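You operate a simulated robot arm through the tools that you are given. There is no shell and no other tool. Be economical: measure what you need, move in short steps, check, and stop when the job is done.

Carry out the task below with a simulated two-armed robot. There is one attempt and no reset: what you move stays moved.

TASK
Shut the clear door, park the arm on its outline and disable it.
Fine: touch no post with the arm; the posts stay.

The check looks at the end state, three seconds after you hand in, the way a careful person would. Anything else that was tipped, shoved, dropped, spilled or broken makes it a failure.

THE ROBOT
Two 7-joint arms with four-finger grippers on one trunk, on a base that drives. Base frame: it is fixed to the floor where the robot stands at the start and does not move with it; the origin is under the middle of the robot, x ahead of it, y to its left, z up; the surface under the hand at the start is at about z = 792. Readings come in mm, degrees, newtons and seconds.
The left shoulder is at the start at [40, 181, 1130], the right one opposite. With the tool pointing down near the work surface each hand reaches from about 320 to 840 mm from the robot's upright axis, wherever it stands, measured 20 degrees to its own side. Places, roughly: clear door [500, 200, 900]; red stop button [400, 300, 800]; reset button of the yellow box [500, 400, 800]. Payload 3.67 kg a hand.
The tool frame of a hand sits at the grasp point between the pads (the TCP): z along the fingers, y along the line on which they close. The tips reach 28 mm beyond it. The gripper opens to 112 mm. The gripper's body begins 73 mm behind the TCP.
Orientation is told as [roll, pitch, yaw] about the base's x, y, z axes, in that order, counted from this pose: with the fingers straight down and closing along the base's y, the tool's x points along the base's -x, its y along +y and its z along -z.

THE INTERFACE
- The arms move only by the tool arm_command. It takes "left_targets", "right_targets" or both (then of equal length, played together; a hand with none holds still); each is a list of rows, each an object of numbers (a shift or turn left out is 0, a gripper value left out holds the last): "dx", "dy", "dz": the shift along the tool's x, y, z in mm; "rx", "ry", "rz": the turn, a rotation vector about the tool's x, y, z in degrees; "fingers": the closure in counts, from 0 (fully open) to 255 (shut). In form: [{"dx": .., "dy": .., "dz": .., "rx": .., "ry": .., "rz": .., "fingers": ..}, ...]. A call has 1 to 8 rows; each row shifts and turns the commanded pose from where the row before left it, along the tool's axes as they then stand. Each row takes 0.2 s and may step no farther than 50 mm and 8.6 degrees from the row before; otherwise, or with a gripper value out of range, the whole call is refused. A pose out of reach is approached as far as the arm can. The call stops where the force on the tool passes 40 N (or 10 N more than at its start, if that is more) or the arm is blocked; 0.2 s more then pass. The fingers move at their own pace and stop on an object; they squeeze with about 40 N. The grip force told is the motor's: it shows also when the fingers shut on nothing. Time passes only in rows, and 0.2 s behind the last, so rows that do not move let the fingers close. It gives the time, the measured TCP pose, the force on the tool (base axes), the opening and the grip force at its end, in the units of the frame above (readings bear some noise), with the torque about the TCP (base axes, N m) and any sound that the robot's microphone picked up.
- Cameras (640 x 400 px; columns grow to the right, rows downward): "scene" is now at [104.5, 38.5, 1345.1]; the picture's right is [0.42, -0.91, 0.00], its down [-0.63, -0.29, -0.72] and it looks along [0.66, 0.30, -0.69] (base axes); focal length 214 px, centre (320, 200). "left" rides on the left gripper at [60, 18, -104] in its tool frame; the picture's right is [-0.29, 0.96, 0.00], its down [-0.80, -0.24, -0.55] and it looks along [-0.53, -0.16, 0.83] (tool axes); focal length 234 px, centre (320, 200). "right" rides on the right gripper at [60, -18, -104] in its tool frame; the picture's right is [0.29, 0.96, 0.00], its down [-0.80, 0.24, -0.55] and it looks along [-0.53, 0.16, 0.83] (tool axes); focal length 234 px, centre (320, 200). There is no depth. A picture from a camera that has moved, and an enlarged one, comes with that camera's place and axes in the base frame and with its lens. The place of the scene camera against the robot may be out by one fixed shift of up to 12 mm in any direction.
- snapshot(camera): a new picture of that camera. The clock stands still meanwhile.
- raise_lower(by): slides the trunk up (or, below 0, down) by that many mm; the arms and the scene camera ride with it, the base frame stays. It gives what a move gives, with no picture.
- steer(legs): drives the robot by 1 to 6 legs, each [ahead, left, turn to the left] in mm, mm and degrees, along the robot's own axes; the way and the turn of a leg run together, so that a leg with both is an arc; at most 1500 mm and 180 degrees a leg. The arms and the cameras ride along, it lands a little off, and it stops where it bumps. It gives what a move gives.
- turn_head(pan, tilt): turns the head with the scene camera to pan (to the left, within 86 degrees either way) and tilt (down, from -29 to 69), counted from straight ahead of the robot. It gives what a move gives.
- enlarge(camera, box): a new picture of the part [left, top, right, bottom] of that camera's present view, enlarged. The clock stands still meanwhile.
- finish_job(): hands the job in; it is judged then, once.

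Go step by step. Nothing tells you exact positions but the pictures and the camera data: compare them with the known pose of the tool, close in by small moves and look again before you grip or let go. The budget is 120 turns and 100 pictures, counting those below and the enlarged ones. Unless the task says otherwise, let go and move clear before handing in, and close with one line.

The tools are called after "Emit:" by a JSON object that holds its "op" and its "data". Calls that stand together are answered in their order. arm_command: Moves the arms, as the interface text tells. Its arguments: {"type":"object","properties":{"left_targets":{"type":"array","items":{"type":"object","properties":{"dx":{"type":"number"},"dy":{"type":"number"},"dz":{"type":"number"},"rx":{"type":"number"},"ry":{"type":"number"},"rz":{"type":"number"},"fingers":{"type":"number"}}}},"right_targets":{"type":"array","items":{"type":"object","properties":{"dx":{"type":"number"},"dy":{"type":"number"},"dz":{"type":"number"},"rx":{"type":"number"},"ry":{"type":"number"},"rz":{"type":"number"},"fingers":{"type":"number"}}}}},"required":[]} The other tools are called the same way: raise_lower (by) slides the trunk up or down; steer (legs) drives the base; turn_head (pan, tilt) turns the head that bears the scene camera; snapshot (camera) takes a picture; enlarge (camera, box) takes an enlarged picture of a part of a camera's view; finish_job () hands the job in.

At the start:

```text
time: 0.0
left_ee_pos: [462.9, 532.0, 1131.7]
left_orientation: [0.0, 0.0, 0.0]
left_ft_force: [0.5, -0.2, 0.6]
left_wrist_torque: [0.01, -0.04, -0.04]
left_finger_gap: 111.8
left_finger_force: 0.1
right_ee_pos: [503.5, 54.5, 1075.8]
right_orientation: [0.1, 0.0, -0.1]
right_ft_force: [0.3, -0.5, 0.1]
right_wrist_torque: [-0.03, -0.02, -0.01]
right_finger_gap: 112.0
right_finger_force: 0.0
trunk travel left (down, up): [-250.0, 264.0]
robot x, y, heading: [-2.2, -1.5, -0.1]
head pan, tilt: [24.8, 43.6]
```

scene: 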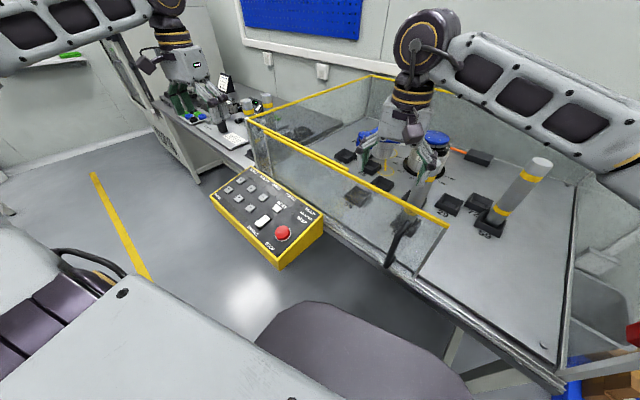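
right: 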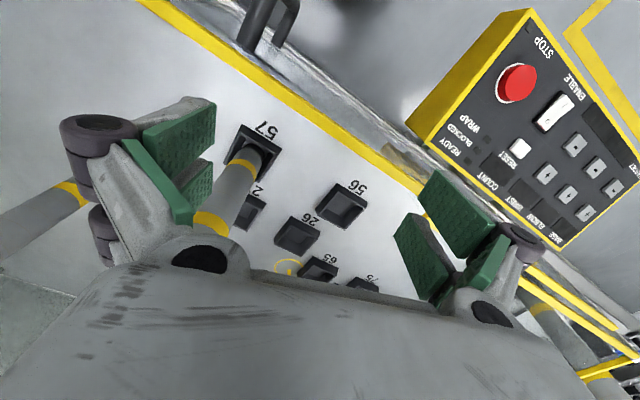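
left: 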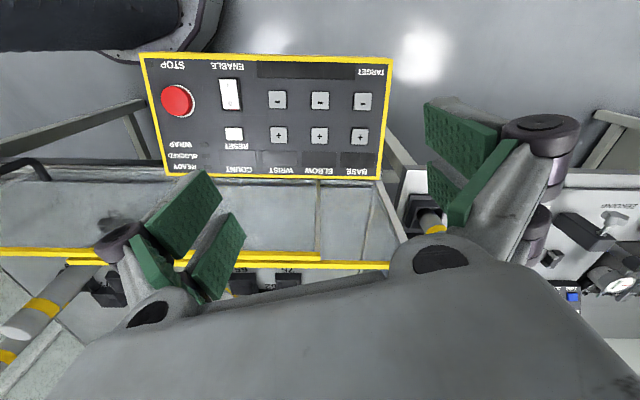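

I see a fenced cell with a small arm, posts, a clear sliding door, and a yellow control box with jog keys. I'll look closer at each before moving.

Emit:
{"op": "enlarge", "data": {"camera": "scene", "box": [200, 150, 340, 270]}}

Emit:
{"op": "enlarge", "data": {"camera": "scene", "box": [320, 70, 600, 280]}}

Emit:
{"op": "enlarge", "data": {"camera": "left", "box": [130, 40, 410, 190]}}

Emit:
{"op": "enlarge", "data": {"camera": "scene", "box": [130, 60, 330, 200]}}

```text
3.33 times, centred on (270, 210) of scene
camera zoom: at [104.5, 38.5, 1345.1], right [0.42, -0.91, 0.0], down [-0.63, -0.29, -0.72], along [0.66, 0.3, -0.69], focal length 715 px, centre (487, 167)
```

zoom: 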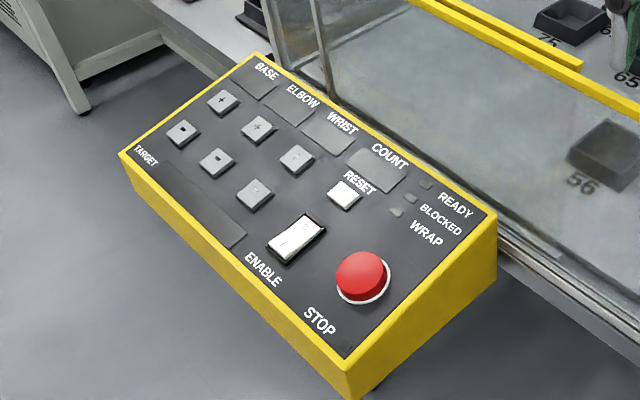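

```text
1.90 times, centred on (460, 175) of scene
camera zoom: at [104.5, 38.5, 1345.1], right [0.42, -0.91, 0.0], down [-0.63, -0.29, -0.72], along [0.66, 0.3, -0.69], focal length 408 px, centre (53, 248)
```

zoom: 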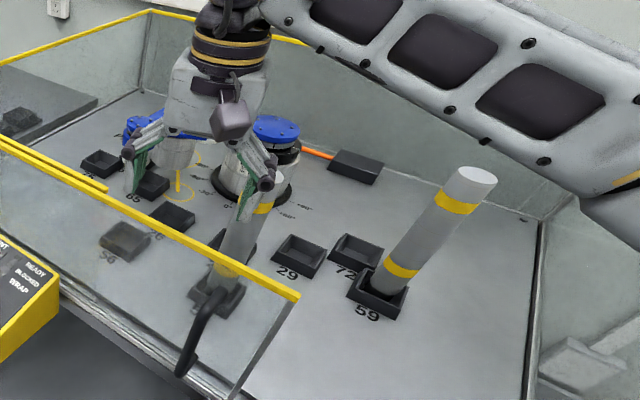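

```text
2.29 times, centred on (270, 115) of left
camera zoom: at [403.4, 549.7, 1235.5], right [0.29, 0.96, 0.0], down [0.8, -0.24, 0.55], along [0.53, -0.16, -0.83], focal length 535 px, centre (434, 394)
```

zoom: 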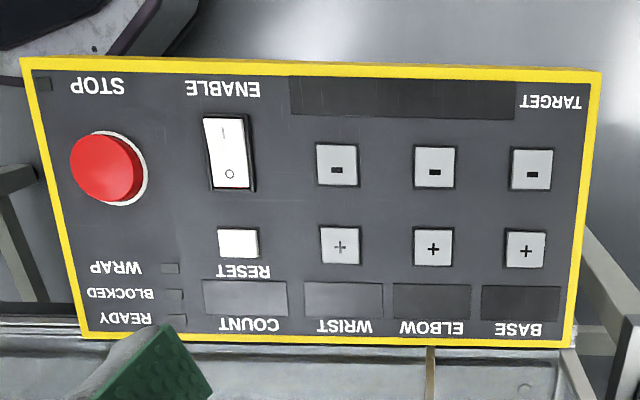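

```text
2.86 times, centred on (230, 130) of scene
camera zoom: at [104.5, 38.5, 1345.1], right [0.42, -0.91, 0.0], down [-0.63, -0.29, -0.72], along [0.66, 0.3, -0.69], focal length 613 px, centre (577, 400)
```

zoom: 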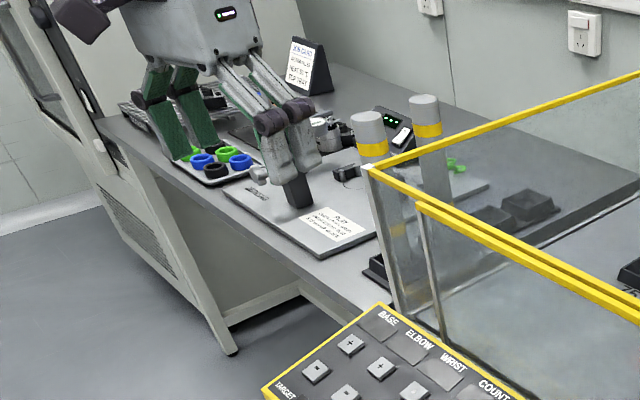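

The door stands open toward the left, and its handle is at the right end. I'll move the right hand clear so I can see the cell.

Emit:
{"op": "arm_command", "data": {"right_targets": [{"dz": -50}, {"dz": -50}, {"dy": -50}, {"dy": -50}, {"dy": -50}, {"dy": -50, "dx": 30}, {"dy": -50, "dx": 30}, {"dy": -50, "dx": 30}]}}

Emit:
{"op": "turn_head", "data": {"pan": 10, "tilt": 40}}

Emit:
{"op": "snapshot", "data": {"camera": "scene"}}

Emit:
{"op": "snapshot", "data": {"camera": "right"}}

```text
refused: row 6 steps farther than a row can; nothing moved
```

```text
time: 0.8
left_ee_pos: [463.0, 532.0, 1132.4]
left_orientation: [0.1, 0.0, 0.0]
left_ft_force: [0.4, 0.1, 0.8]
left_wrist_torque: [-0.01, -0.01, 0.01]
left_finger_gap: 112.0
left_finger_force: 0.1
right_ee_pos: [503.4, 55.3, 1076.7]
right_orientation: [0.0, 0.1, 0.0]
right_ft_force: [-0.8, 0.0, 0.1]
right_wrist_torque: [-0.02, 0.01, 0.0]
right_finger_gap: 112.1
right_finger_force: 0.0
trunk travel left (down, up): [-250.0, 264.0]
robot x, y, heading: [-1.8, 2.4, -0.4]
head pan, tilt: [10.0, 40.0]
```

```text
92 pictures are left
camera scene: at [113.3, 18.7, 1350.3], right [0.17, -0.98, 0.0], down [-0.63, -0.11, -0.77], along [0.75, 0.13, -0.64], focal length 214 px, centre (320, 200)
```

scene: 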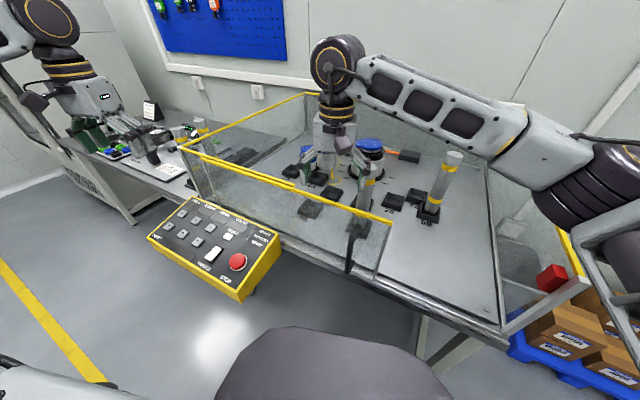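

```text
91 pictures are left
camera right: at [443.1, 37.1, 1180.8], right [-0.29, 0.96, 0.0], down [0.8, 0.24, 0.55], along [0.53, 0.16, -0.83], focal length 234 px, centre (320, 200)
```

right: 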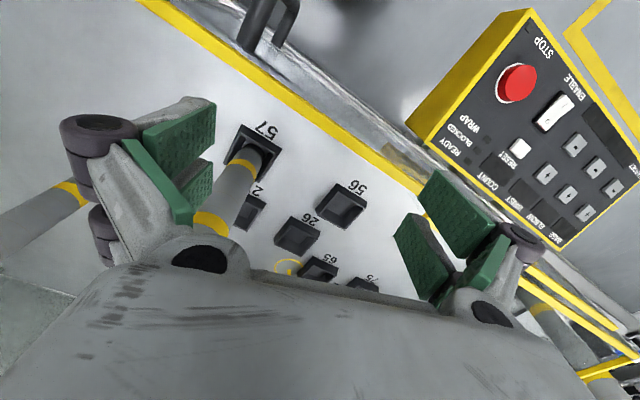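

Next I raise the right hand and swing it to the right, smaller steps this time.

Emit:
{"op": "arm_command", "data": {"right_targets": [{"dz": -50}, {"dz": -50}, {"dy": -48}, {"dy": -48}, {"dy": -48}, {"dy": -40, "dx": 28}, {"dy": -40, "dx": 28}, {"dy": -40, "dx": 28}]}}

Emit:
{"op": "snapshot", "data": {"camera": "scene"}}

Emit:
{"op": "snapshot", "data": {"camera": "right"}}

```text
time: 2.6
left_ee_pos: [461.6, 531.6, 1133.5]
left_orientation: [0.1, -0.1, 0.0]
left_ft_force: [-0.7, 0.6, -0.4]
left_wrist_torque: [0.03, -0.05, -0.01]
left_finger_gap: 112.0
left_finger_force: 0.1
right_ee_pos: [418.9, -209.0, 1177.6]
right_orientation: [0.0, 0.0, 0.1]
right_ft_force: [0.3, -0.8, 0.6]
right_wrist_torque: [0.05, -0.01, 0.0]
right_finger_gap: 112.3
right_finger_force: 0.2
trunk travel left (down, up): [-250.0, 264.0]
robot x, y, heading: [-0.9, -1.0, 0.1]
head pan, tilt: [10.0, 40.0]
```

```text
90 pictures are left
camera scene: at [111.8, 16.7, 1350.5], right [0.17, -0.98, 0.0], down [-0.63, -0.11, -0.77], along [0.76, 0.13, -0.64], focal length 214 px, centre (320, 200)
```

scene: 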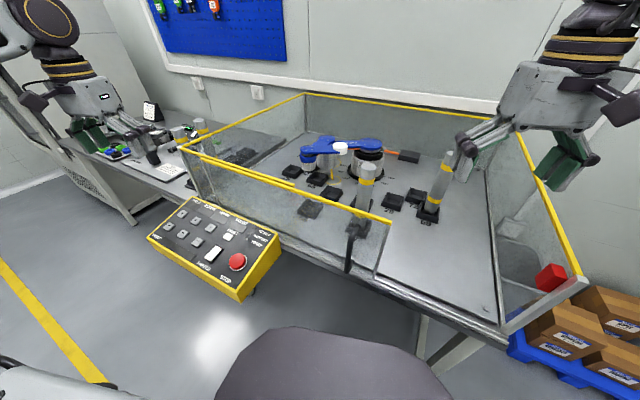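

```text
89 pictures are left
camera right: at [357.5, -228.1, 1280.3], right [-0.29, 0.96, 0.0], down [0.8, 0.24, 0.55], along [0.53, 0.16, -0.83], focal length 234 px, centre (320, 200)
```

right: 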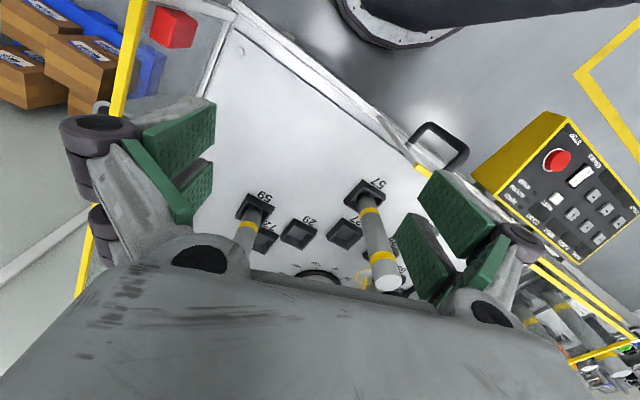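

Emit:
{"op": "enlarge", "data": {"camera": "scene", "box": [270, 120, 460, 240]}}

Emit:
{"op": "enlarge", "data": {"camera": "scene", "box": [440, 220, 600, 340]}}

Emit:
{"op": "enlarge", "data": {"camera": "scene", "box": [60, 80, 220, 200]}}

```text
3.33 times, centred on (365, 180) of scene
camera zoom: at [111.8, 16.7, 1350.5], right [0.17, -0.98, 0.0], down [-0.63, -0.11, -0.77], along [0.76, 0.13, -0.64], focal length 715 px, centre (170, 267)
```

zoom: 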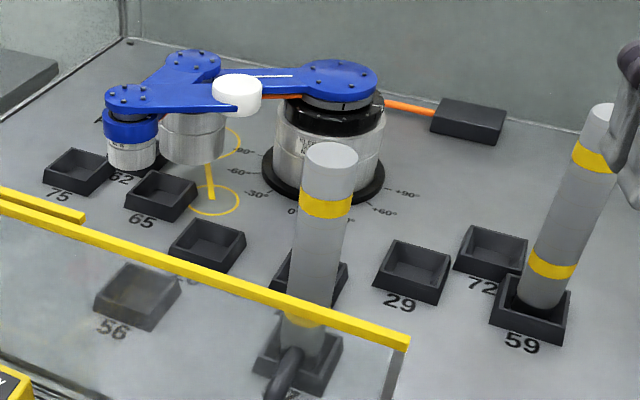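

```text
3.33 times, centred on (520, 280) of scene
camera zoom: at [111.8, 16.7, 1350.5], right [0.17, -0.98, 0.0], down [-0.63, -0.11, -0.77], along [0.76, 0.13, -0.64], focal length 715 px, centre (-347, -67)
```

zoom: 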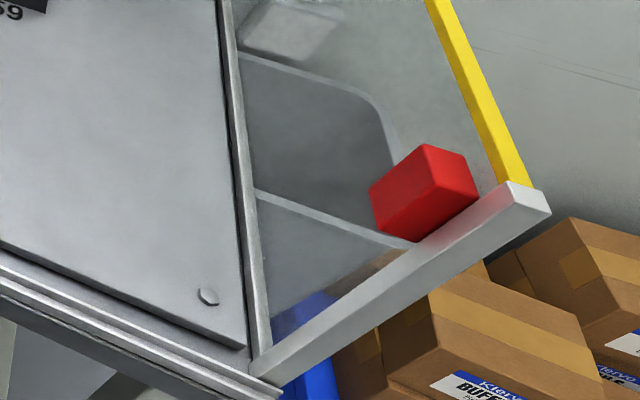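

```text
3.33 times, centred on (140, 140) of scene
camera zoom: at [111.8, 16.7, 1350.5], right [0.17, -0.98, 0.0], down [-0.63, -0.11, -0.77], along [0.76, 0.13, -0.64], focal length 715 px, centre (920, 400)
```

zoom: 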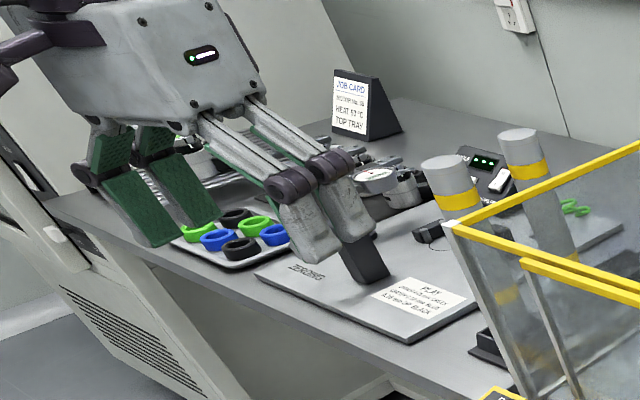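

Closing direction is -y, toward the red interlock block on the front right corner post. I'll look closely at the handle to triangulate it.

Emit:
{"op": "enlarge", "data": {"camera": "right", "box": [380, 100, 500, 190]}}

Emit:
{"op": "enlarge", "data": {"camera": "scene", "box": [310, 200, 430, 300]}}

Emit:
{"op": "enlarge", "data": {"camera": "right", "box": [130, 0, 260, 90]}}

```text
4.44 times, centred on (440, 145) of right
camera zoom: at [357.5, -228.1, 1280.3], right [-0.29, 0.96, 0.0], down [0.8, 0.24, 0.55], along [0.53, 0.16, -0.83], focal length 1041 px, centre (-213, 444)
```

zoom: 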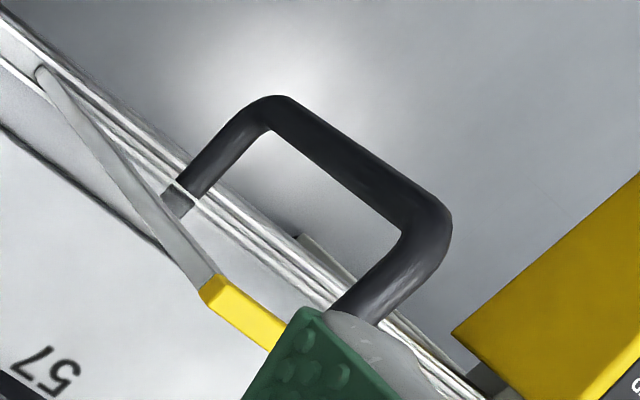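

```text
4.00 times, centred on (370, 250) of scene
camera zoom: at [111.8, 16.7, 1350.5], right [0.17, -0.98, 0.0], down [-0.63, -0.11, -0.77], along [0.76, 0.13, -0.64], focal length 858 px, centre (120, 0)
```

zoom: 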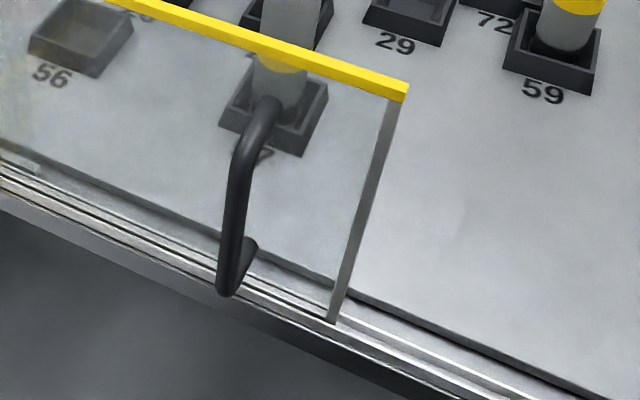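

```text
4.44 times, centred on (195, 45) of right
camera zoom: at [357.5, -228.1, 1280.3], right [-0.29, 0.96, 0.0], down [0.8, 0.24, 0.55], along [0.53, 0.16, -0.83], focal length 1041 px, centre (876, 889)
```

zoom: 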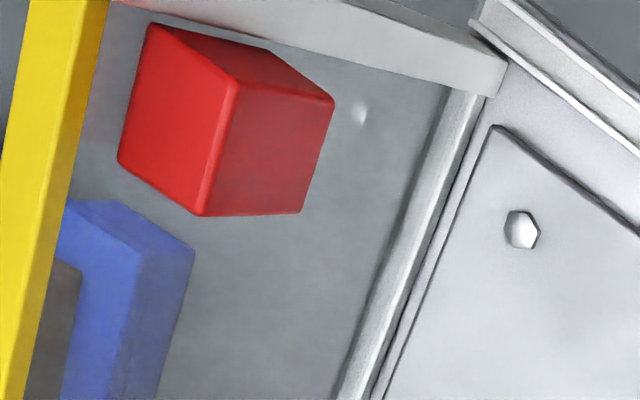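

The cell is rotated about 17° (rail direction ≈ (-0.296,-0.955)). The handle's vertical bar is near (422, 0), z 855–970, and the door top is about 1015. I'll position the right hand above the handle, turned to line up with the rail.

Emit:
{"op": "arm_command", "data": {"right_targets": [{"dy": 42, "fingers": 110}, {"dy": 42}, {"dy": 42}, {"dy": 42}, {"dy": 42}, {"rz": 8.6}, {"rz": 8.6}, {"dz": 45}]}}

Emit:
{"op": "snapshot", "data": {"camera": "right"}}

Emit:
{"op": "snapshot", "data": {"camera": "scene"}}

```text
time: 4.4
left_ee_pos: [463.7, 530.4, 1132.0]
left_orientation: [0.0, 0.2, -0.1]
left_ft_force: [-0.6, 0.4, 0.5]
left_wrist_torque: [0.03, 0.05, 0.04]
left_finger_gap: 111.9
left_finger_force: 0.2
right_ee_pos: [420.4, -1.0, 1131.5]
right_orientation: [0.0, 0.0, -17.4]
right_ft_force: [-0.5, 0.0, 0.0]
right_wrist_torque: [0.03, 0.06, -0.01]
right_finger_gap: 63.7
right_finger_force: 0.1
trunk travel left (down, up): [-250.0, 264.0]
robot x, y, heading: [0.9, 2.4, 0.1]
head pan, tilt: [10.0, 40.0]
```

```text
82 pictures are left
camera right: at [357.3, -0.3, 1235.9], right [0.01, 1.0, 0.0], down [0.83, -0.01, 0.55], along [0.55, 0.0, -0.83], focal length 234 px, centre (320, 200)
```

right: 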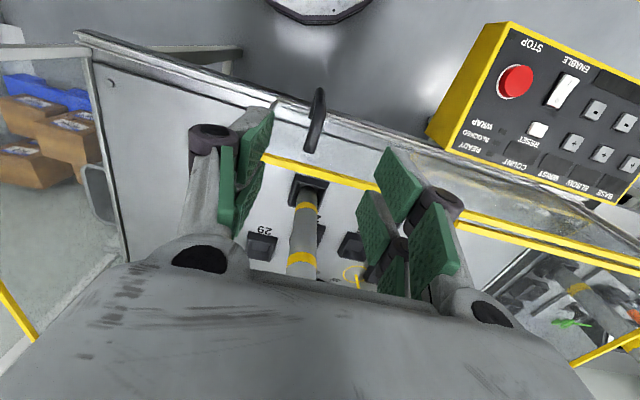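

```text
81 pictures are left
camera scene: at [114.6, 17.9, 1350.2], right [0.17, -0.98, 0.0], down [-0.63, -0.11, -0.77], along [0.75, 0.13, -0.64], focal length 214 px, centre (320, 200)
```

scene: 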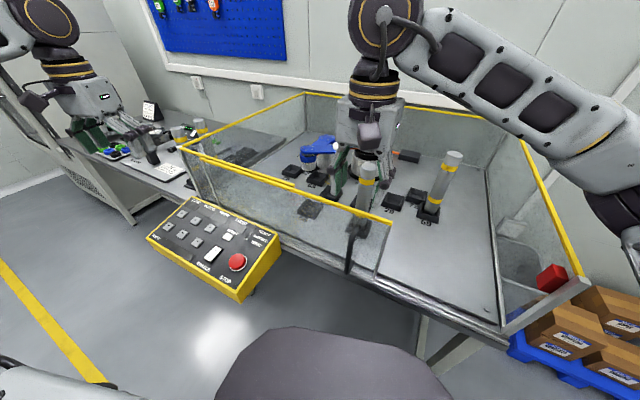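

Emit:
{"op": "enlarge", "data": {"camera": "right", "box": [250, 70, 390, 190]}}

```text
3.33 times, centred on (320, 130) of right
camera zoom: at [357.3, -0.3, 1235.9], right [0.01, 1.0, 0.0], down [0.83, -0.01, 0.55], along [0.55, 0.0, -0.83], focal length 781 px, centre (320, 433)
```

zoom: 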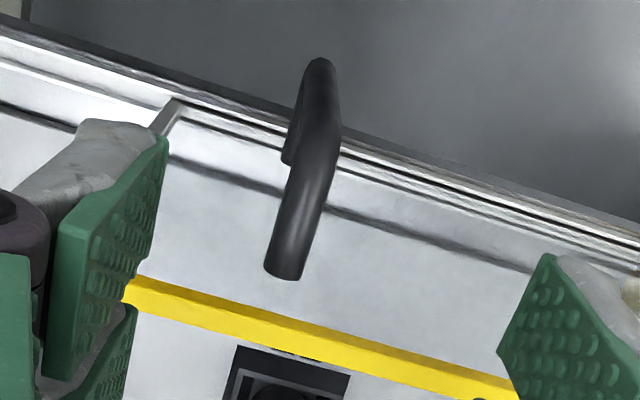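

The bar is at about (414, 1) and the upper stub reaches the door at (465,-12). I'll lower the open fingers around the stub.

Emit:
{"op": "arm_command", "data": {"right_targets": [{"dx": -11, "dz": 40}, {"dz": 45}, {"dz": 45}, {"dz": 33}, {}]}}

Emit:
{"op": "snapshot", "data": {"camera": "right"}}

Emit:
{"op": "enlarge", "data": {"camera": "scene", "box": [280, 140, 440, 280]}}

```text
time: 5.6
left_ee_pos: [463.2, 532.5, 1131.3]
left_orientation: [0.0, 0.1, 0.0]
left_ft_force: [0.1, 0.5, 0.7]
left_wrist_torque: [-0.05, -0.02, 0.0]
left_finger_gap: 112.1
left_finger_force: 0.1
right_ee_pos: [430.9, -3.4, 972.1]
right_orientation: [0.0, 0.1, -17.2]
right_ft_force: [0.0, 0.4, 0.1]
right_wrist_torque: [0.0, -0.04, 0.04]
right_finger_gap: 63.7
right_finger_force: 0.0
trunk travel left (down, up): [-250.0, 264.0]
robot x, y, heading: [1.3, 2.4, -0.4]
head pan, tilt: [10.0, 40.0]
```

```text
79 pictures are left
camera right: at [367.4, -2.8, 1075.5], right [0.01, 1.0, 0.0], down [0.83, -0.01, 0.55], along [0.55, -0.01, -0.83], focal length 234 px, centre (320, 200)
```

right: 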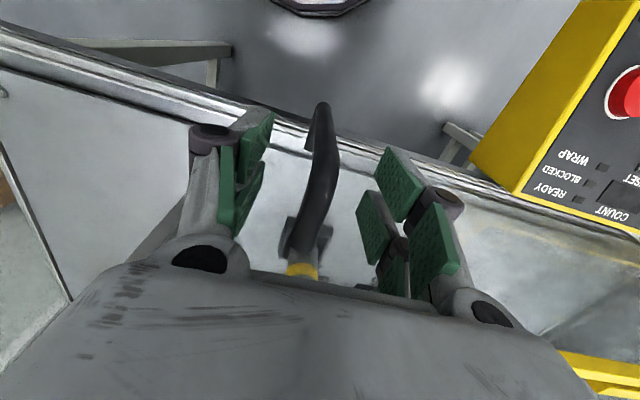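

```text
2.86 times, centred on (360, 210) of scene
camera zoom: at [113.0, 18.9, 1350.4], right [0.17, -0.98, 0.0], down [-0.63, -0.11, -0.77], along [0.75, 0.13, -0.64], focal length 613 px, centre (206, 171)
```

zoom: 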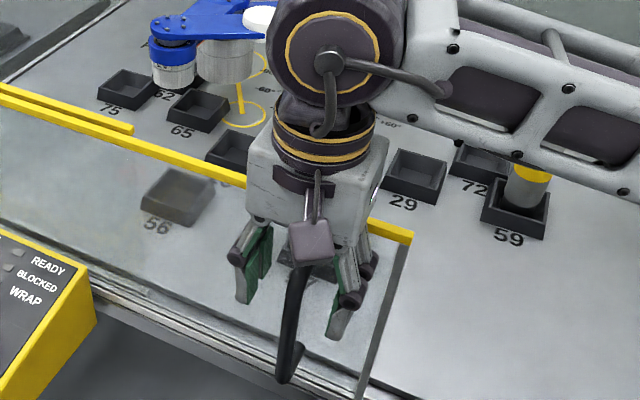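

The fingers straddle the handle. I'll narrow them and slide the door along the rail.

Emit:
{"op": "arm_command", "data": {"right_targets": [{"fingers": 180}, {"dy": -20}, {"dy": -30}, {"dy": -30}, {"dy": -30}, {"dy": -30}, {"dy": -30}]}}

Emit:
{"op": "snapshot", "data": {"camera": "scene"}}

Emit:
{"op": "snapshot", "data": {"camera": "right"}}

```text
time: 7.2
left_ee_pos: [462.4, 531.1, 1131.8]
left_orientation: [0.1, -0.1, 0.0]
left_ft_force: [0.1, 0.4, -0.2]
left_wrist_torque: [0.04, -0.05, -0.02]
left_finger_gap: 111.9
left_finger_force: 0.0
right_ee_pos: [379.2, -167.0, 969.5]
right_orientation: [0.0, -0.1, -17.2]
right_ft_force: [-0.4, -0.1, 0.7]
right_wrist_torque: [0.03, 0.0, -0.02]
right_finger_gap: 33.1
right_finger_force: 0.2
trunk travel left (down, up): [-250.0, 264.0]
robot x, y, heading: [-0.7, -2.5, -0.0]
head pan, tilt: [10.0, 40.0]
```

```text
77 pictures are left
camera scene: at [112.6, 17.4, 1350.4], right [0.17, -0.98, 0.0], down [-0.63, -0.11, -0.77], along [0.75, 0.13, -0.64], focal length 214 px, centre (320, 200)
```

scene: 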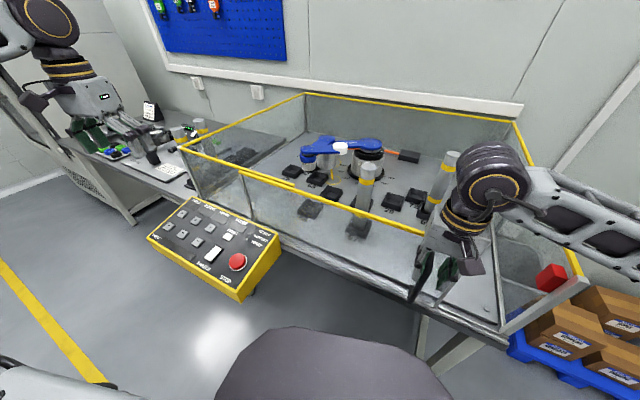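

```text
76 pictures are left
camera right: at [316.4, -166.2, 1073.5], right [0.01, 1.0, 0.0], down [0.83, -0.01, 0.55], along [0.55, 0.0, -0.83], focal length 234 px, centre (320, 200)
```

right: 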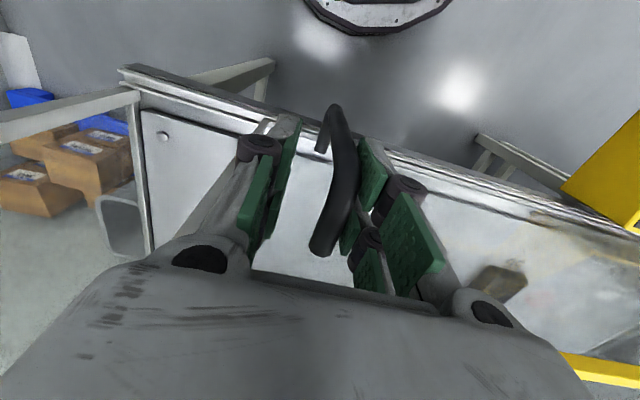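

Emit:
{"op": "arm_command", "data": {"right_targets": [{"dy": -30}, {"dy": -30}, {"dy": -25}, {"dy": -15}, {"dy": -10}, {"dy": -10}]}}

Emit:
{"op": "snapshot", "data": {"camera": "scene"}}

Emit:
{"op": "snapshot", "data": {"camera": "right"}}

```text
time: 8.6
left_ee_pos: [461.3, 532.2, 1132.4]
left_orientation: [0.0, -0.1, 0.1]
left_ft_force: [-0.3, -0.2, 0.3]
left_wrist_torque: [0.04, -0.01, 0.0]
left_finger_gap: 112.0
left_finger_force: 0.1
right_ee_pos: [344.2, -280.0, 968.9]
right_orientation: [0.0, 0.0, -17.2]
right_ft_force: [-0.5, 1.1, 0.5]
right_wrist_torque: [0.04, -0.02, -0.01]
right_finger_gap: 33.6
right_finger_force: 0.5
trunk travel left (down, up): [-250.0, 264.0]
robot x, y, heading: [2.2, -4.2, -0.1]
head pan, tilt: [10.0, 40.0]
```

```text
75 pictures are left
camera scene: at [112.9, 18.3, 1350.4], right [0.17, -0.98, 0.0], down [-0.63, -0.11, -0.77], along [0.75, 0.13, -0.64], focal length 214 px, centre (320, 200)
```

scene: 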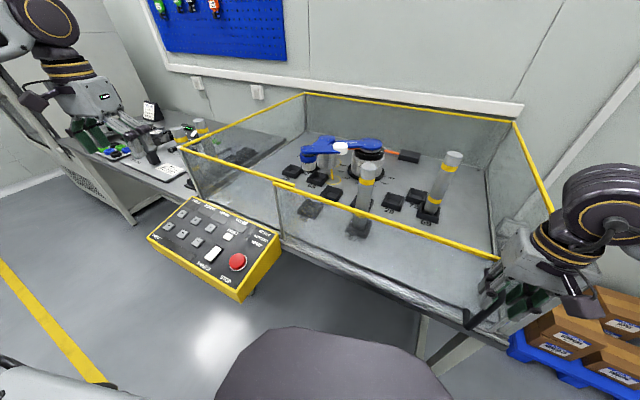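

```text
74 pictures are left
camera right: at [280.9, -279.7, 1073.1], right [0.01, 1.0, 0.0], down [0.83, -0.01, 0.55], along [0.55, 0.0, -0.83], focal length 234 px, centre (320, 200)
```

right: 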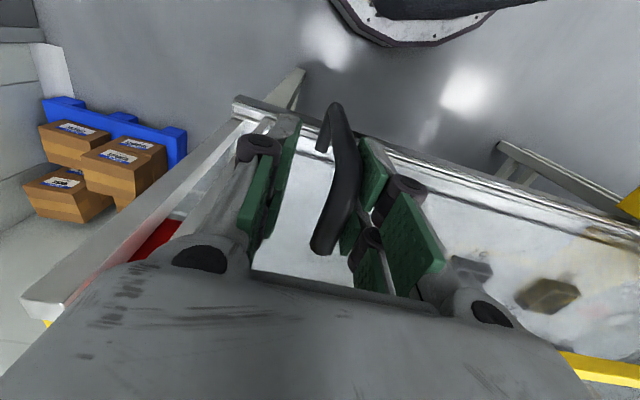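

Nearly shut; I continue in small steps until it meets the stop.

Emit:
{"op": "arm_command", "data": {"right_targets": [{"dy": -8}, {"dy": -8}, {"dy": -6}, {"dy": -6}, {"dy": -6}]}}

Emit:
{"op": "snapshot", "data": {"camera": "right"}}

```text
time: 9.8
left_ee_pos: [461.1, 531.6, 1131.5]
left_orientation: [0.1, -0.1, 0.0]
left_ft_force: [-0.6, 1.0, 0.1]
left_wrist_torque: [-0.02, 0.0, 0.01]
left_finger_gap: 111.9
left_finger_force: 0.0
right_ee_pos: [334.3, -310.7, 968.1]
right_orientation: [0.0, 0.0, -17.2]
right_ft_force: [0.0, 0.1, 0.7]
right_wrist_torque: [0.03, 0.02, -0.03]
right_finger_gap: 33.1
right_finger_force: 0.1
trunk travel left (down, up): [-250.0, 264.0]
robot x, y, heading: [-0.1, 1.1, -0.1]
head pan, tilt: [10.0, 40.0]
```

```text
73 pictures are left
camera right: at [271.0, -310.6, 1072.7], right [0.01, 1.0, 0.0], down [0.83, -0.01, 0.55], along [0.55, 0.0, -0.83], focal length 234 px, centre (320, 200)
```

right: 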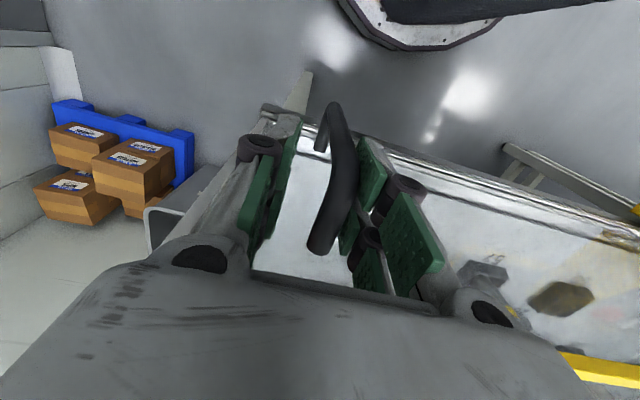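

Emit:
{"op": "arm_command", "data": {"right_targets": [{"dy": -5}, {"dy": -5}, {"dy": -5}, {"dy": -5}, {"dy": -5}, {"dy": -5}]}}

Emit:
{"op": "snapshot", "data": {"camera": "scene"}}

```text
time: 10.7
left_ee_pos: [462.3, 536.9, 1129.5]
left_orientation: [-0.2, 0.1, 0.2]
left_ft_force: [-0.4, -1.2, -0.4]
left_wrist_torque: [-0.03, -0.02, 0.01]
left_finger_gap: 112.0
left_finger_force: 0.0
right_ee_pos: [332.1, -318.8, 967.5]
right_orientation: [0.7, 0.0, -16.8]
right_ft_force: [11.8, 24.3, -2.1]
right_wrist_torque: [0.47, -0.53, -0.55]
right_finger_gap: 46.7
right_finger_force: 12.7
trunk travel left (down, up): [-250.0, 264.0]
robot x, y, heading: [3.2, 1.1, 0.0]
head pan, tilt: [10.0, 40.0]
stopped in row 4 (right hand): the force on the tool passed its limit at 43 N (the readings are from after the stop); the commanded pose is now the measured one
```

```text
72 pictures are left
camera scene: at [115.0, 22.2, 1350.3], right [0.18, -0.98, 0.0], down [-0.63, -0.12, -0.77], along [0.75, 0.13, -0.64], focal length 214 px, centre (320, 200)
```

scene: 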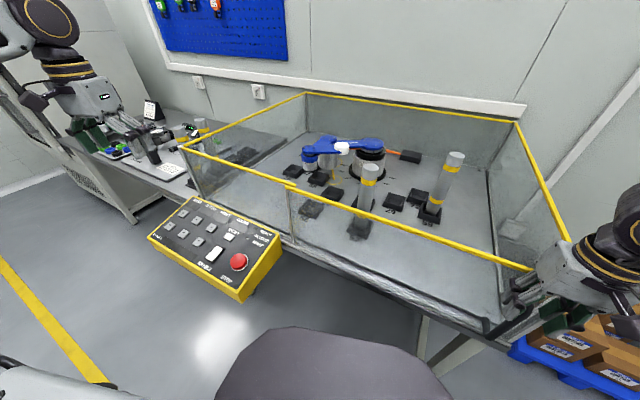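

Contact at 43 N on the handle, so the door looks to be at its stop. I'll back off, rise and check the edge.

Emit:
{"op": "arm_command", "data": {"right_targets": [{"dy": 10, "fingers": 110}, {"dz": -40}, {"dz": -45}, {"dz": -45}, {"dx": 40}, {"dx": 40}, {"dx": 30}]}}

Emit:
{"op": "snapshot", "data": {"camera": "scene"}}

Emit:
{"op": "snapshot", "data": {"camera": "right"}}

Emit:
{"op": "enlarge", "data": {"camera": "scene", "box": [460, 220, 600, 350]}}

```text
time: 12.3
left_ee_pos: [462.5, 532.4, 1131.3]
left_orientation: [0.0, 0.0, 0.1]
left_ft_force: [0.5, 0.2, 0.8]
left_wrist_torque: [-0.02, -0.02, 0.0]
left_finger_gap: 111.7
left_finger_force: 0.0
right_ee_pos: [251.0, -283.6, 1117.7]
right_orientation: [0.4, 0.0, -16.9]
right_ft_force: [0.0, -0.9, 0.0]
right_wrist_torque: [0.0, 0.0, 0.0]
right_finger_gap: 63.9
right_finger_force: 0.0
right hand out of reach, approached as far as the arm can: row 6, 7
trunk travel left (down, up): [-250.0, 264.0]
robot x, y, heading: [-2.4, -1.2, 0.2]
head pan, tilt: [10.0, 40.0]
```

```text
71 pictures are left
camera scene: at [114.5, 19.5, 1350.3], right [0.17, -0.98, 0.0], down [-0.63, -0.11, -0.77], along [0.75, 0.13, -0.64], focal length 214 px, centre (320, 200)
```

scene: 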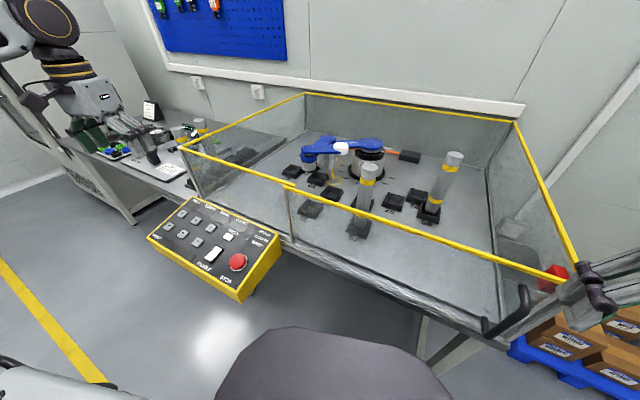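

```text
70 pictures are left
camera right: at [188.1, -284.4, 1222.1], right [0.01, 1.0, 0.01], down [0.83, -0.01, 0.55], along [0.55, 0.0, -0.83], focal length 234 px, centre (320, 200)
```

right: 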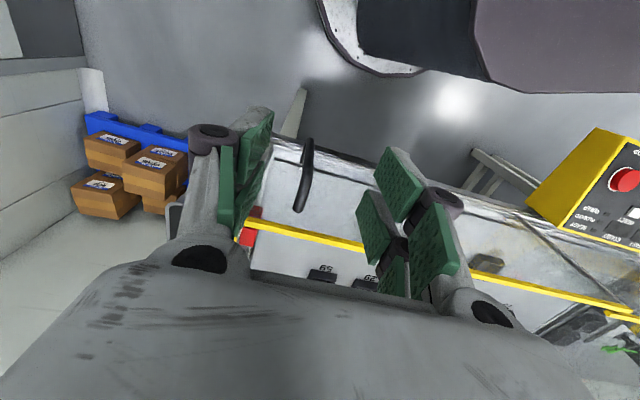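

```text
3.08 times, centred on (530, 285) of scene
camera zoom: at [114.5, 19.5, 1350.3], right [0.17, -0.98, 0.0], down [-0.63, -0.11, -0.77], along [0.75, 0.13, -0.64], focal length 660 px, centre (-326, -62)
```

zoom: 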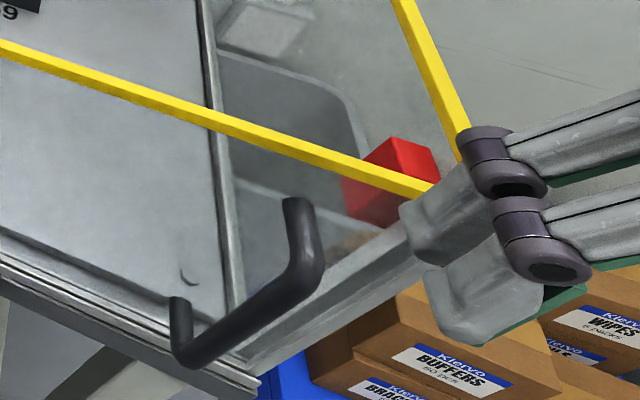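

The door looks essentially home. I'll move the right hand off to the side and confirm, and check the panel for lights.

Emit:
{"op": "arm_command", "data": {"right_targets": [{"dz": -45}, {"dz": -45}, {"dy": -45}, {"dy": -45}, {"dy": -45}, {"dy": -45}]}}

Emit:
{"op": "enlarge", "data": {"camera": "scene", "box": [460, 220, 600, 350]}}

Emit:
{"op": "snapshot", "data": {"camera": "left"}}

```text
time: 13.9
left_ee_pos: [460.3, 534.0, 1130.9]
left_orientation: [0.0, 0.1, 0.2]
left_ft_force: [0.5, 0.0, 0.4]
left_wrist_torque: [0.01, -0.02, 0.02]
left_finger_gap: 111.9
left_finger_force: 0.1
right_ee_pos: [274.7, -307.0, 1138.4]
right_orientation: [-2.1, 8.2, -17.2]
right_ft_force: [0.0, -0.4, -0.6]
right_wrist_torque: [-0.01, 0.01, -0.01]
right_finger_gap: 63.7
right_finger_force: 0.0
right hand out of reach, approached as far as the arm can: row 3, 4, 5, 6
trunk travel left (down, up): [-250.0, 264.0]
robot x, y, heading: [0.4, 0.2, 0.4]
head pan, tilt: [10.0, 40.0]
stopped in row 6 (right hand): the arm was blocked; the commanded pose is now the measured one
```

```text
3.08 times, centred on (530, 285) of scene
camera zoom: at [112.5, 19.9, 1350.4], right [0.18, -0.98, 0.0], down [-0.63, -0.11, -0.77], along [0.75, 0.13, -0.64], focal length 660 px, centre (-326, -62)
```

zoom: 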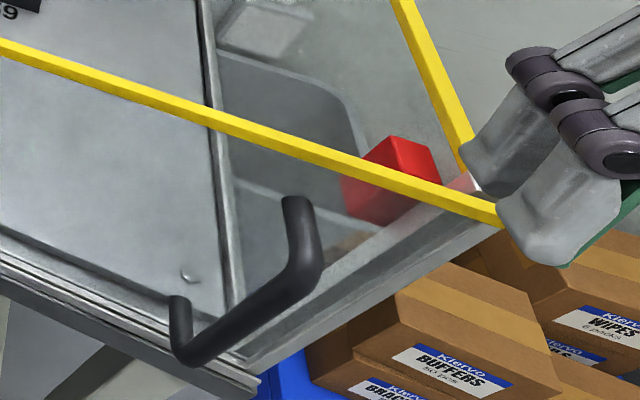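

```text
67 pictures are left
camera left: at [401.8, 551.5, 1235.5], right [0.29, 0.96, 0.0], down [0.8, -0.24, 0.55], along [0.53, -0.16, -0.83], focal length 234 px, centre (320, 200)
```

left: 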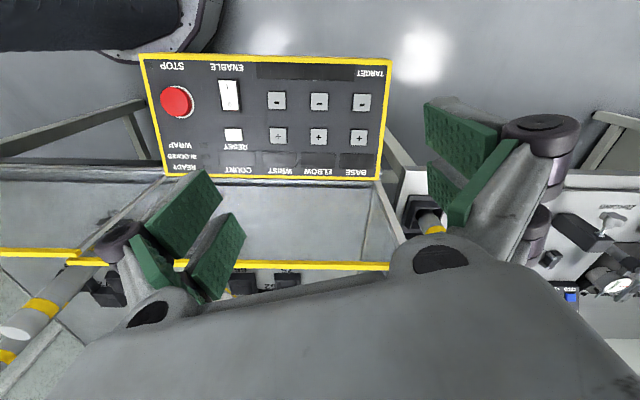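

The door meets the corner post: shut. Now I raise the trunk for a steeper look at the arm and its outline.

Emit:
{"op": "raise_lower", "data": {"by": 260}}

Emit:
{"op": "turn_head", "data": {"pan": 6, "tilt": 45}}

Emit:
{"op": "snapshot", "data": {"camera": "scene"}}

```text
time: 16.6
left_ee_pos: [460.6, 533.7, 1389.9]
left_orientation: [0.0, 0.0, 0.2]
left_ft_force: [0.0, -0.4, 0.3]
left_wrist_torque: [-0.04, -0.03, 0.01]
left_finger_gap: 112.2
left_finger_force: 0.0
right_ee_pos: [275.7, -308.7, 1398.0]
right_orientation: [-2.1, 8.1, -17.3]
right_ft_force: [0.6, -0.1, 0.3]
right_wrist_torque: [-0.01, 0.02, 0.01]
right_finger_gap: 63.8
right_finger_force: 0.1
trunk travel left (down, up): [-510.0, 4.0]
robot x, y, heading: [-0.1, 4.2, 0.4]
head pan, tilt: [10.0, 40.0]
```

```text
time: 17.2
left_ee_pos: [462.3, 532.3, 1391.0]
left_orientation: [0.1, 0.0, 0.1]
left_ft_force: [0.2, 1.0, -0.9]
left_wrist_torque: [0.01, 0.01, 0.0]
left_finger_gap: 112.1
left_finger_force: 0.1
right_ee_pos: [273.9, -308.6, 1398.3]
right_orientation: [-2.2, 8.2, -17.2]
right_ft_force: [0.2, 0.7, -0.1]
right_wrist_torque: [-0.02, 0.01, 0.01]
right_finger_gap: 63.8
right_finger_force: 0.0
trunk travel left (down, up): [-510.0, 4.0]
robot x, y, heading: [5.2, 0.2, 0.1]
head pan, tilt: [6.0, 45.0]
```

```text
66 pictures are left
camera scene: at [110.7, 12.9, 1602.3], right [0.11, -0.99, 0.0], down [-0.7, -0.08, -0.71], along [0.7, 0.08, -0.71], focal length 214 px, centre (320, 200)
```

scene: 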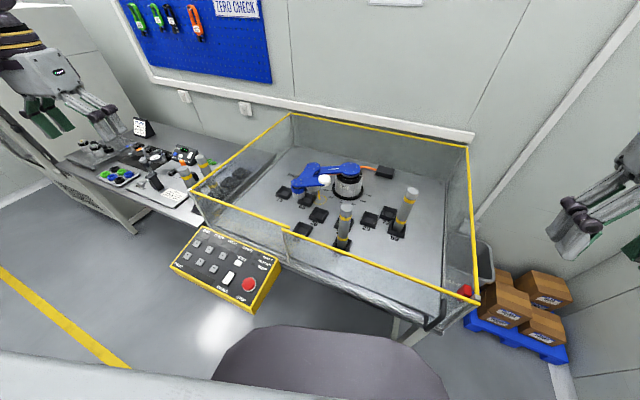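

Emit:
{"op": "enlarge", "data": {"camera": "scene", "box": [265, 150, 415, 250]}}

Emit:
{"op": "enlarge", "data": {"camera": "scene", "box": [275, 155, 370, 220]}}

```text
4.00 times, centred on (340, 200) of scene
camera zoom: at [110.7, 12.9, 1602.3], right [0.11, -0.99, 0.0], down [-0.7, -0.08, -0.71], along [0.7, 0.08, -0.71], focal length 858 px, centre (240, 200)
```

zoom: 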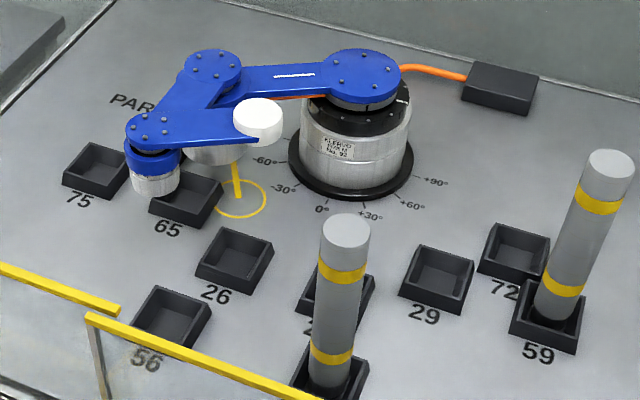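

```text
6.15 times, centred on (322, 188) of scene
camera zoom: at [110.7, 12.9, 1602.3], right [0.11, -0.99, 0.0], down [-0.7, -0.08, -0.71], along [0.7, 0.08, -0.71], focal length 1320 px, centre (305, 277)
```

zoom: 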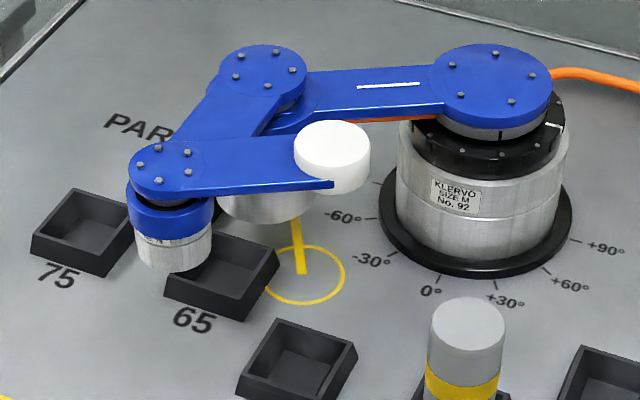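

The word PARK and a yellow outline lie partly under the arm. I'll use the right hand's camera for a view from above the cell, staying well above the walls.

Emit:
{"op": "arm_command", "data": {"right_targets": [{"ry": -8.2}, {"rz": -8.6}, {"rz": -8.6}, {"dx": -34, "dy": 34}, {"dx": -34, "dy": 34}, {"dx": -34, "dy": 34}, {"dx": -34, "dy": 34}, {"dx": -34, "dy": 34}]}}

Emit:
{"op": "arm_command", "data": {"right_targets": [{"dx": -34, "dy": 34}, {"dx": -34, "dy": 34}, {"dx": -34, "dy": 34}, {"dx": -34, "dy": 34}, {"dx": -34, "dy": 34}]}}

Emit:
{"op": "snapshot", "data": {"camera": "right"}}

```text
time: 19.0
left_ee_pos: [466.1, 534.7, 1388.3]
left_orientation: [0.0, 0.2, 0.0]
left_ft_force: [0.9, 1.0, -0.7]
left_wrist_torque: [-0.02, 0.07, 0.02]
left_finger_gap: 111.7
left_finger_force: 0.0
right_ee_pos: [449.2, -135.0, 1389.7]
right_orientation: [-2.1, 0.8, 0.2]
right_ft_force: [-0.2, 0.4, -0.1]
right_wrist_torque: [-0.06, 0.06, 0.02]
right_finger_gap: 63.7
right_finger_force: 0.0
trunk travel left (down, up): [-510.0, 4.0]
robot x, y, heading: [1.0, -2.4, -0.1]
head pan, tilt: [6.0, 45.0]
```

```text
time: 20.2
left_ee_pos: [463.5, 537.2, 1388.3]
left_orientation: [-0.2, 0.1, 0.1]
left_ft_force: [0.0, 0.4, 0.5]
left_wrist_torque: [0.01, 0.05, -0.02]
left_finger_gap: 112.1
left_finger_force: 0.0
right_ee_pos: [615.9, 33.9, 1378.9]
right_orientation: [-2.2, 0.7, 0.3]
right_ft_force: [-0.1, 1.3, -0.2]
right_wrist_torque: [-0.05, 0.03, -0.03]
right_finger_gap: 63.8
right_finger_force: 0.1
trunk travel left (down, up): [-510.0, 4.0]
robot x, y, heading: [1.4, 2.8, 0.1]
head pan, tilt: [6.0, 45.0]
```

```text
63 pictures are left
camera right: at [556.5, 19.5, 1484.5], right [-0.29, 0.96, -0.03], down [0.8, 0.27, 0.53], along [0.52, 0.13, -0.84], focal length 234 px, centre (320, 200)
```

right: 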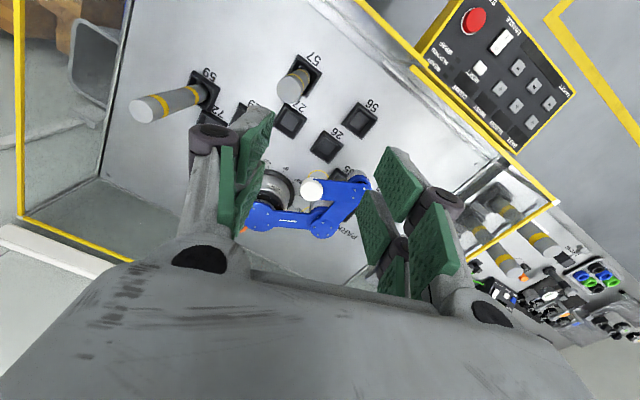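

Emit:
{"op": "arm_command", "data": {"right_targets": [{"fingers": 0}, {"rx": -2.1}]}}

Emit:
{"op": "enlarge", "data": {"camera": "right", "box": [210, 40, 390, 260]}}

Emit:
{"op": "enlarge", "data": {"camera": "right", "box": [250, 140, 370, 250]}}

```text
time: 20.8
left_ee_pos: [463.2, 535.3, 1389.9]
left_orientation: [0.1, 0.0, 0.1]
left_ft_force: [-0.1, 0.4, -0.5]
left_wrist_torque: [-0.01, -0.03, 0.01]
left_finger_gap: 112.3
left_finger_force: 0.1
right_ee_pos: [615.8, 33.0, 1380.0]
right_orientation: [0.0, 0.7, 0.2]
right_ft_force: [0.2, 0.5, 0.1]
right_wrist_torque: [-0.03, 0.0, 0.01]
right_finger_gap: 111.9
right_finger_force: 0.2
trunk travel left (down, up): [-510.0, 4.0]
robot x, y, heading: [4.7, 1.2, 0.0]
head pan, tilt: [6.0, 45.0]
```

```text
1.82 times, centred on (300, 150) of right
camera zoom: at [555.2, 13.9, 1485.3], right [-0.29, 0.96, 0.0], down [0.8, 0.24, 0.54], along [0.52, 0.16, -0.84], focal length 426 px, centre (356, 291)
```

zoom: 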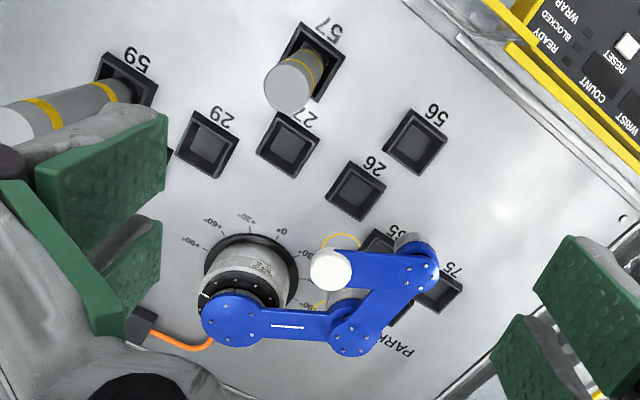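

```text
3.64 times, centred on (310, 195) of right
camera zoom: at [555.2, 13.9, 1485.3], right [-0.29, 0.96, 0.0], down [0.8, 0.24, 0.54], along [0.52, 0.16, -0.84], focal length 852 px, centre (356, 218)
```

zoom: 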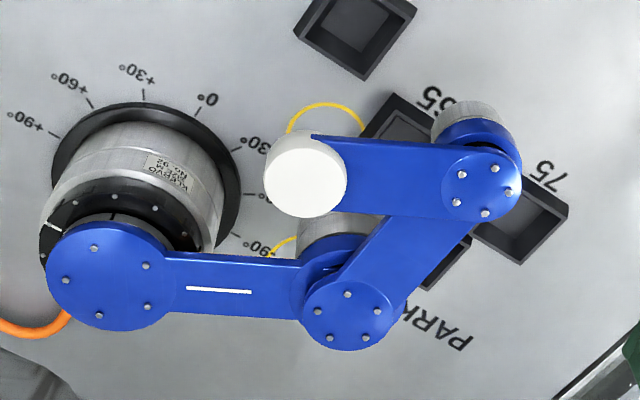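

I have an excellent top view of the arm with its outline circle underneath. Now I bring the left hand with closed fingers down near the panel to measure it with its camera.

Emit:
{"op": "arm_command", "data": {"left_targets": [{"dz": 48, "fingers": 255}, {"dz": 48}, {"dz": 48}, {"dz": 48}, {"dz": 48}, {"dz": 48}, {"dy": -40}, {"dy": -40}]}}

Emit:
{"op": "snapshot", "data": {"camera": "left"}}

```text
time: 22.6
left_ee_pos: [463.2, 450.4, 1103.6]
left_orientation: [0.1, 0.0, 0.1]
left_ft_force: [-0.4, -0.5, 0.7]
left_wrist_torque: [-0.01, -0.02, 0.0]
left_finger_gap: 0.0
left_finger_force: 36.0
right_ee_pos: [614.2, 31.0, 1380.7]
right_orientation: [0.1, 0.7, 0.3]
right_ft_force: [-0.3, -0.3, -0.3]
right_wrist_torque: [0.02, 0.04, 0.02]
right_finger_gap: 111.9
right_finger_force: 0.0
trunk travel left (down, up): [-510.0, 4.0]
robot x, y, heading: [3.5, -1.0, 0.1]
head pan, tilt: [6.0, 45.0]
```

```text
60 pictures are left
camera left: at [404.6, 469.1, 1207.6], right [0.29, 0.96, 0.0], down [0.8, -0.24, 0.55], along [0.53, -0.16, -0.83], focal length 234 px, centre (320, 200)
```

left: 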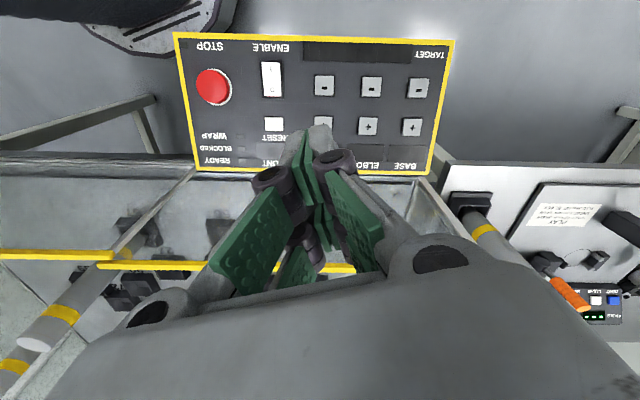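

Panel also lies at about 17°: STOP near (409,308,840), ENABLE rocker near (424,395), RESET near (480,376). I go lower, turned to match, and look again.

Emit:
{"op": "arm_command", "data": {"left_targets": [{"dx": 25, "dy": -26, "dz": 20}, {"dx": 26, "dy": -25, "dz": 20}, {"dz": 40}, {"dz": 40}, {"rz": 8.6}, {"rz": 8.6}]}}

Emit:
{"op": "snapshot", "data": {"camera": "left"}}

Emit:
{"op": "enlarge", "data": {"camera": "scene", "box": [165, 215, 290, 315]}}

```text
time: 24.0
left_ee_pos: [411.0, 402.5, 983.5]
left_orientation: [-0.1, 0.0, -17.2]
left_ft_force: [0.9, 0.0, -0.3]
left_wrist_torque: [-0.01, 0.03, -0.02]
left_finger_gap: 0.0
left_finger_force: 36.2
right_ee_pos: [613.6, 31.2, 1381.3]
right_orientation: [0.1, 0.7, 0.3]
right_ft_force: [-0.2, 0.2, -0.2]
right_wrist_torque: [0.02, 0.02, 0.0]
right_finger_gap: 111.7
right_finger_force: 0.1
trunk travel left (down, up): [-510.0, 4.0]
robot x, y, heading: [-0.0, -0.2, 0.0]
head pan, tilt: [6.0, 45.0]
```

```text
59 pictures are left
camera left: at [361.1, 437.6, 1087.4], right [0.56, 0.83, 0.0], down [0.69, -0.47, 0.55], along [0.46, -0.31, -0.83], focal length 234 px, centre (320, 200)
```

left: 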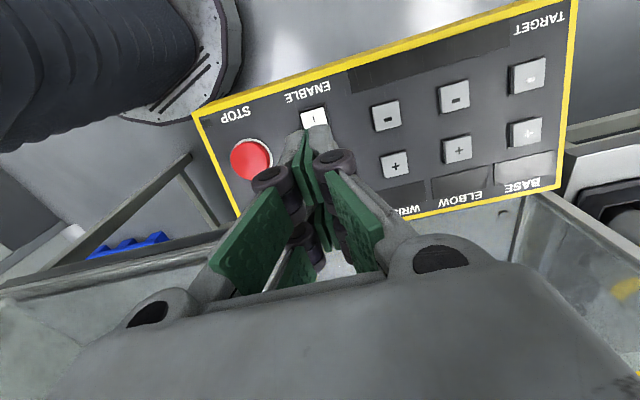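

```text
4.00 times, centred on (228, 265) of scene
camera zoom: at [111.1, 13.4, 1602.3], right [0.11, -0.99, 0.0], down [-0.7, -0.08, -0.71], along [0.7, 0.07, -0.71], focal length 858 px, centre (690, -60)
```

zoom: 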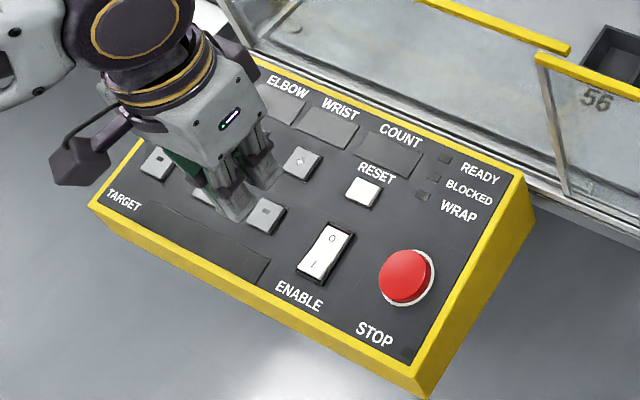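

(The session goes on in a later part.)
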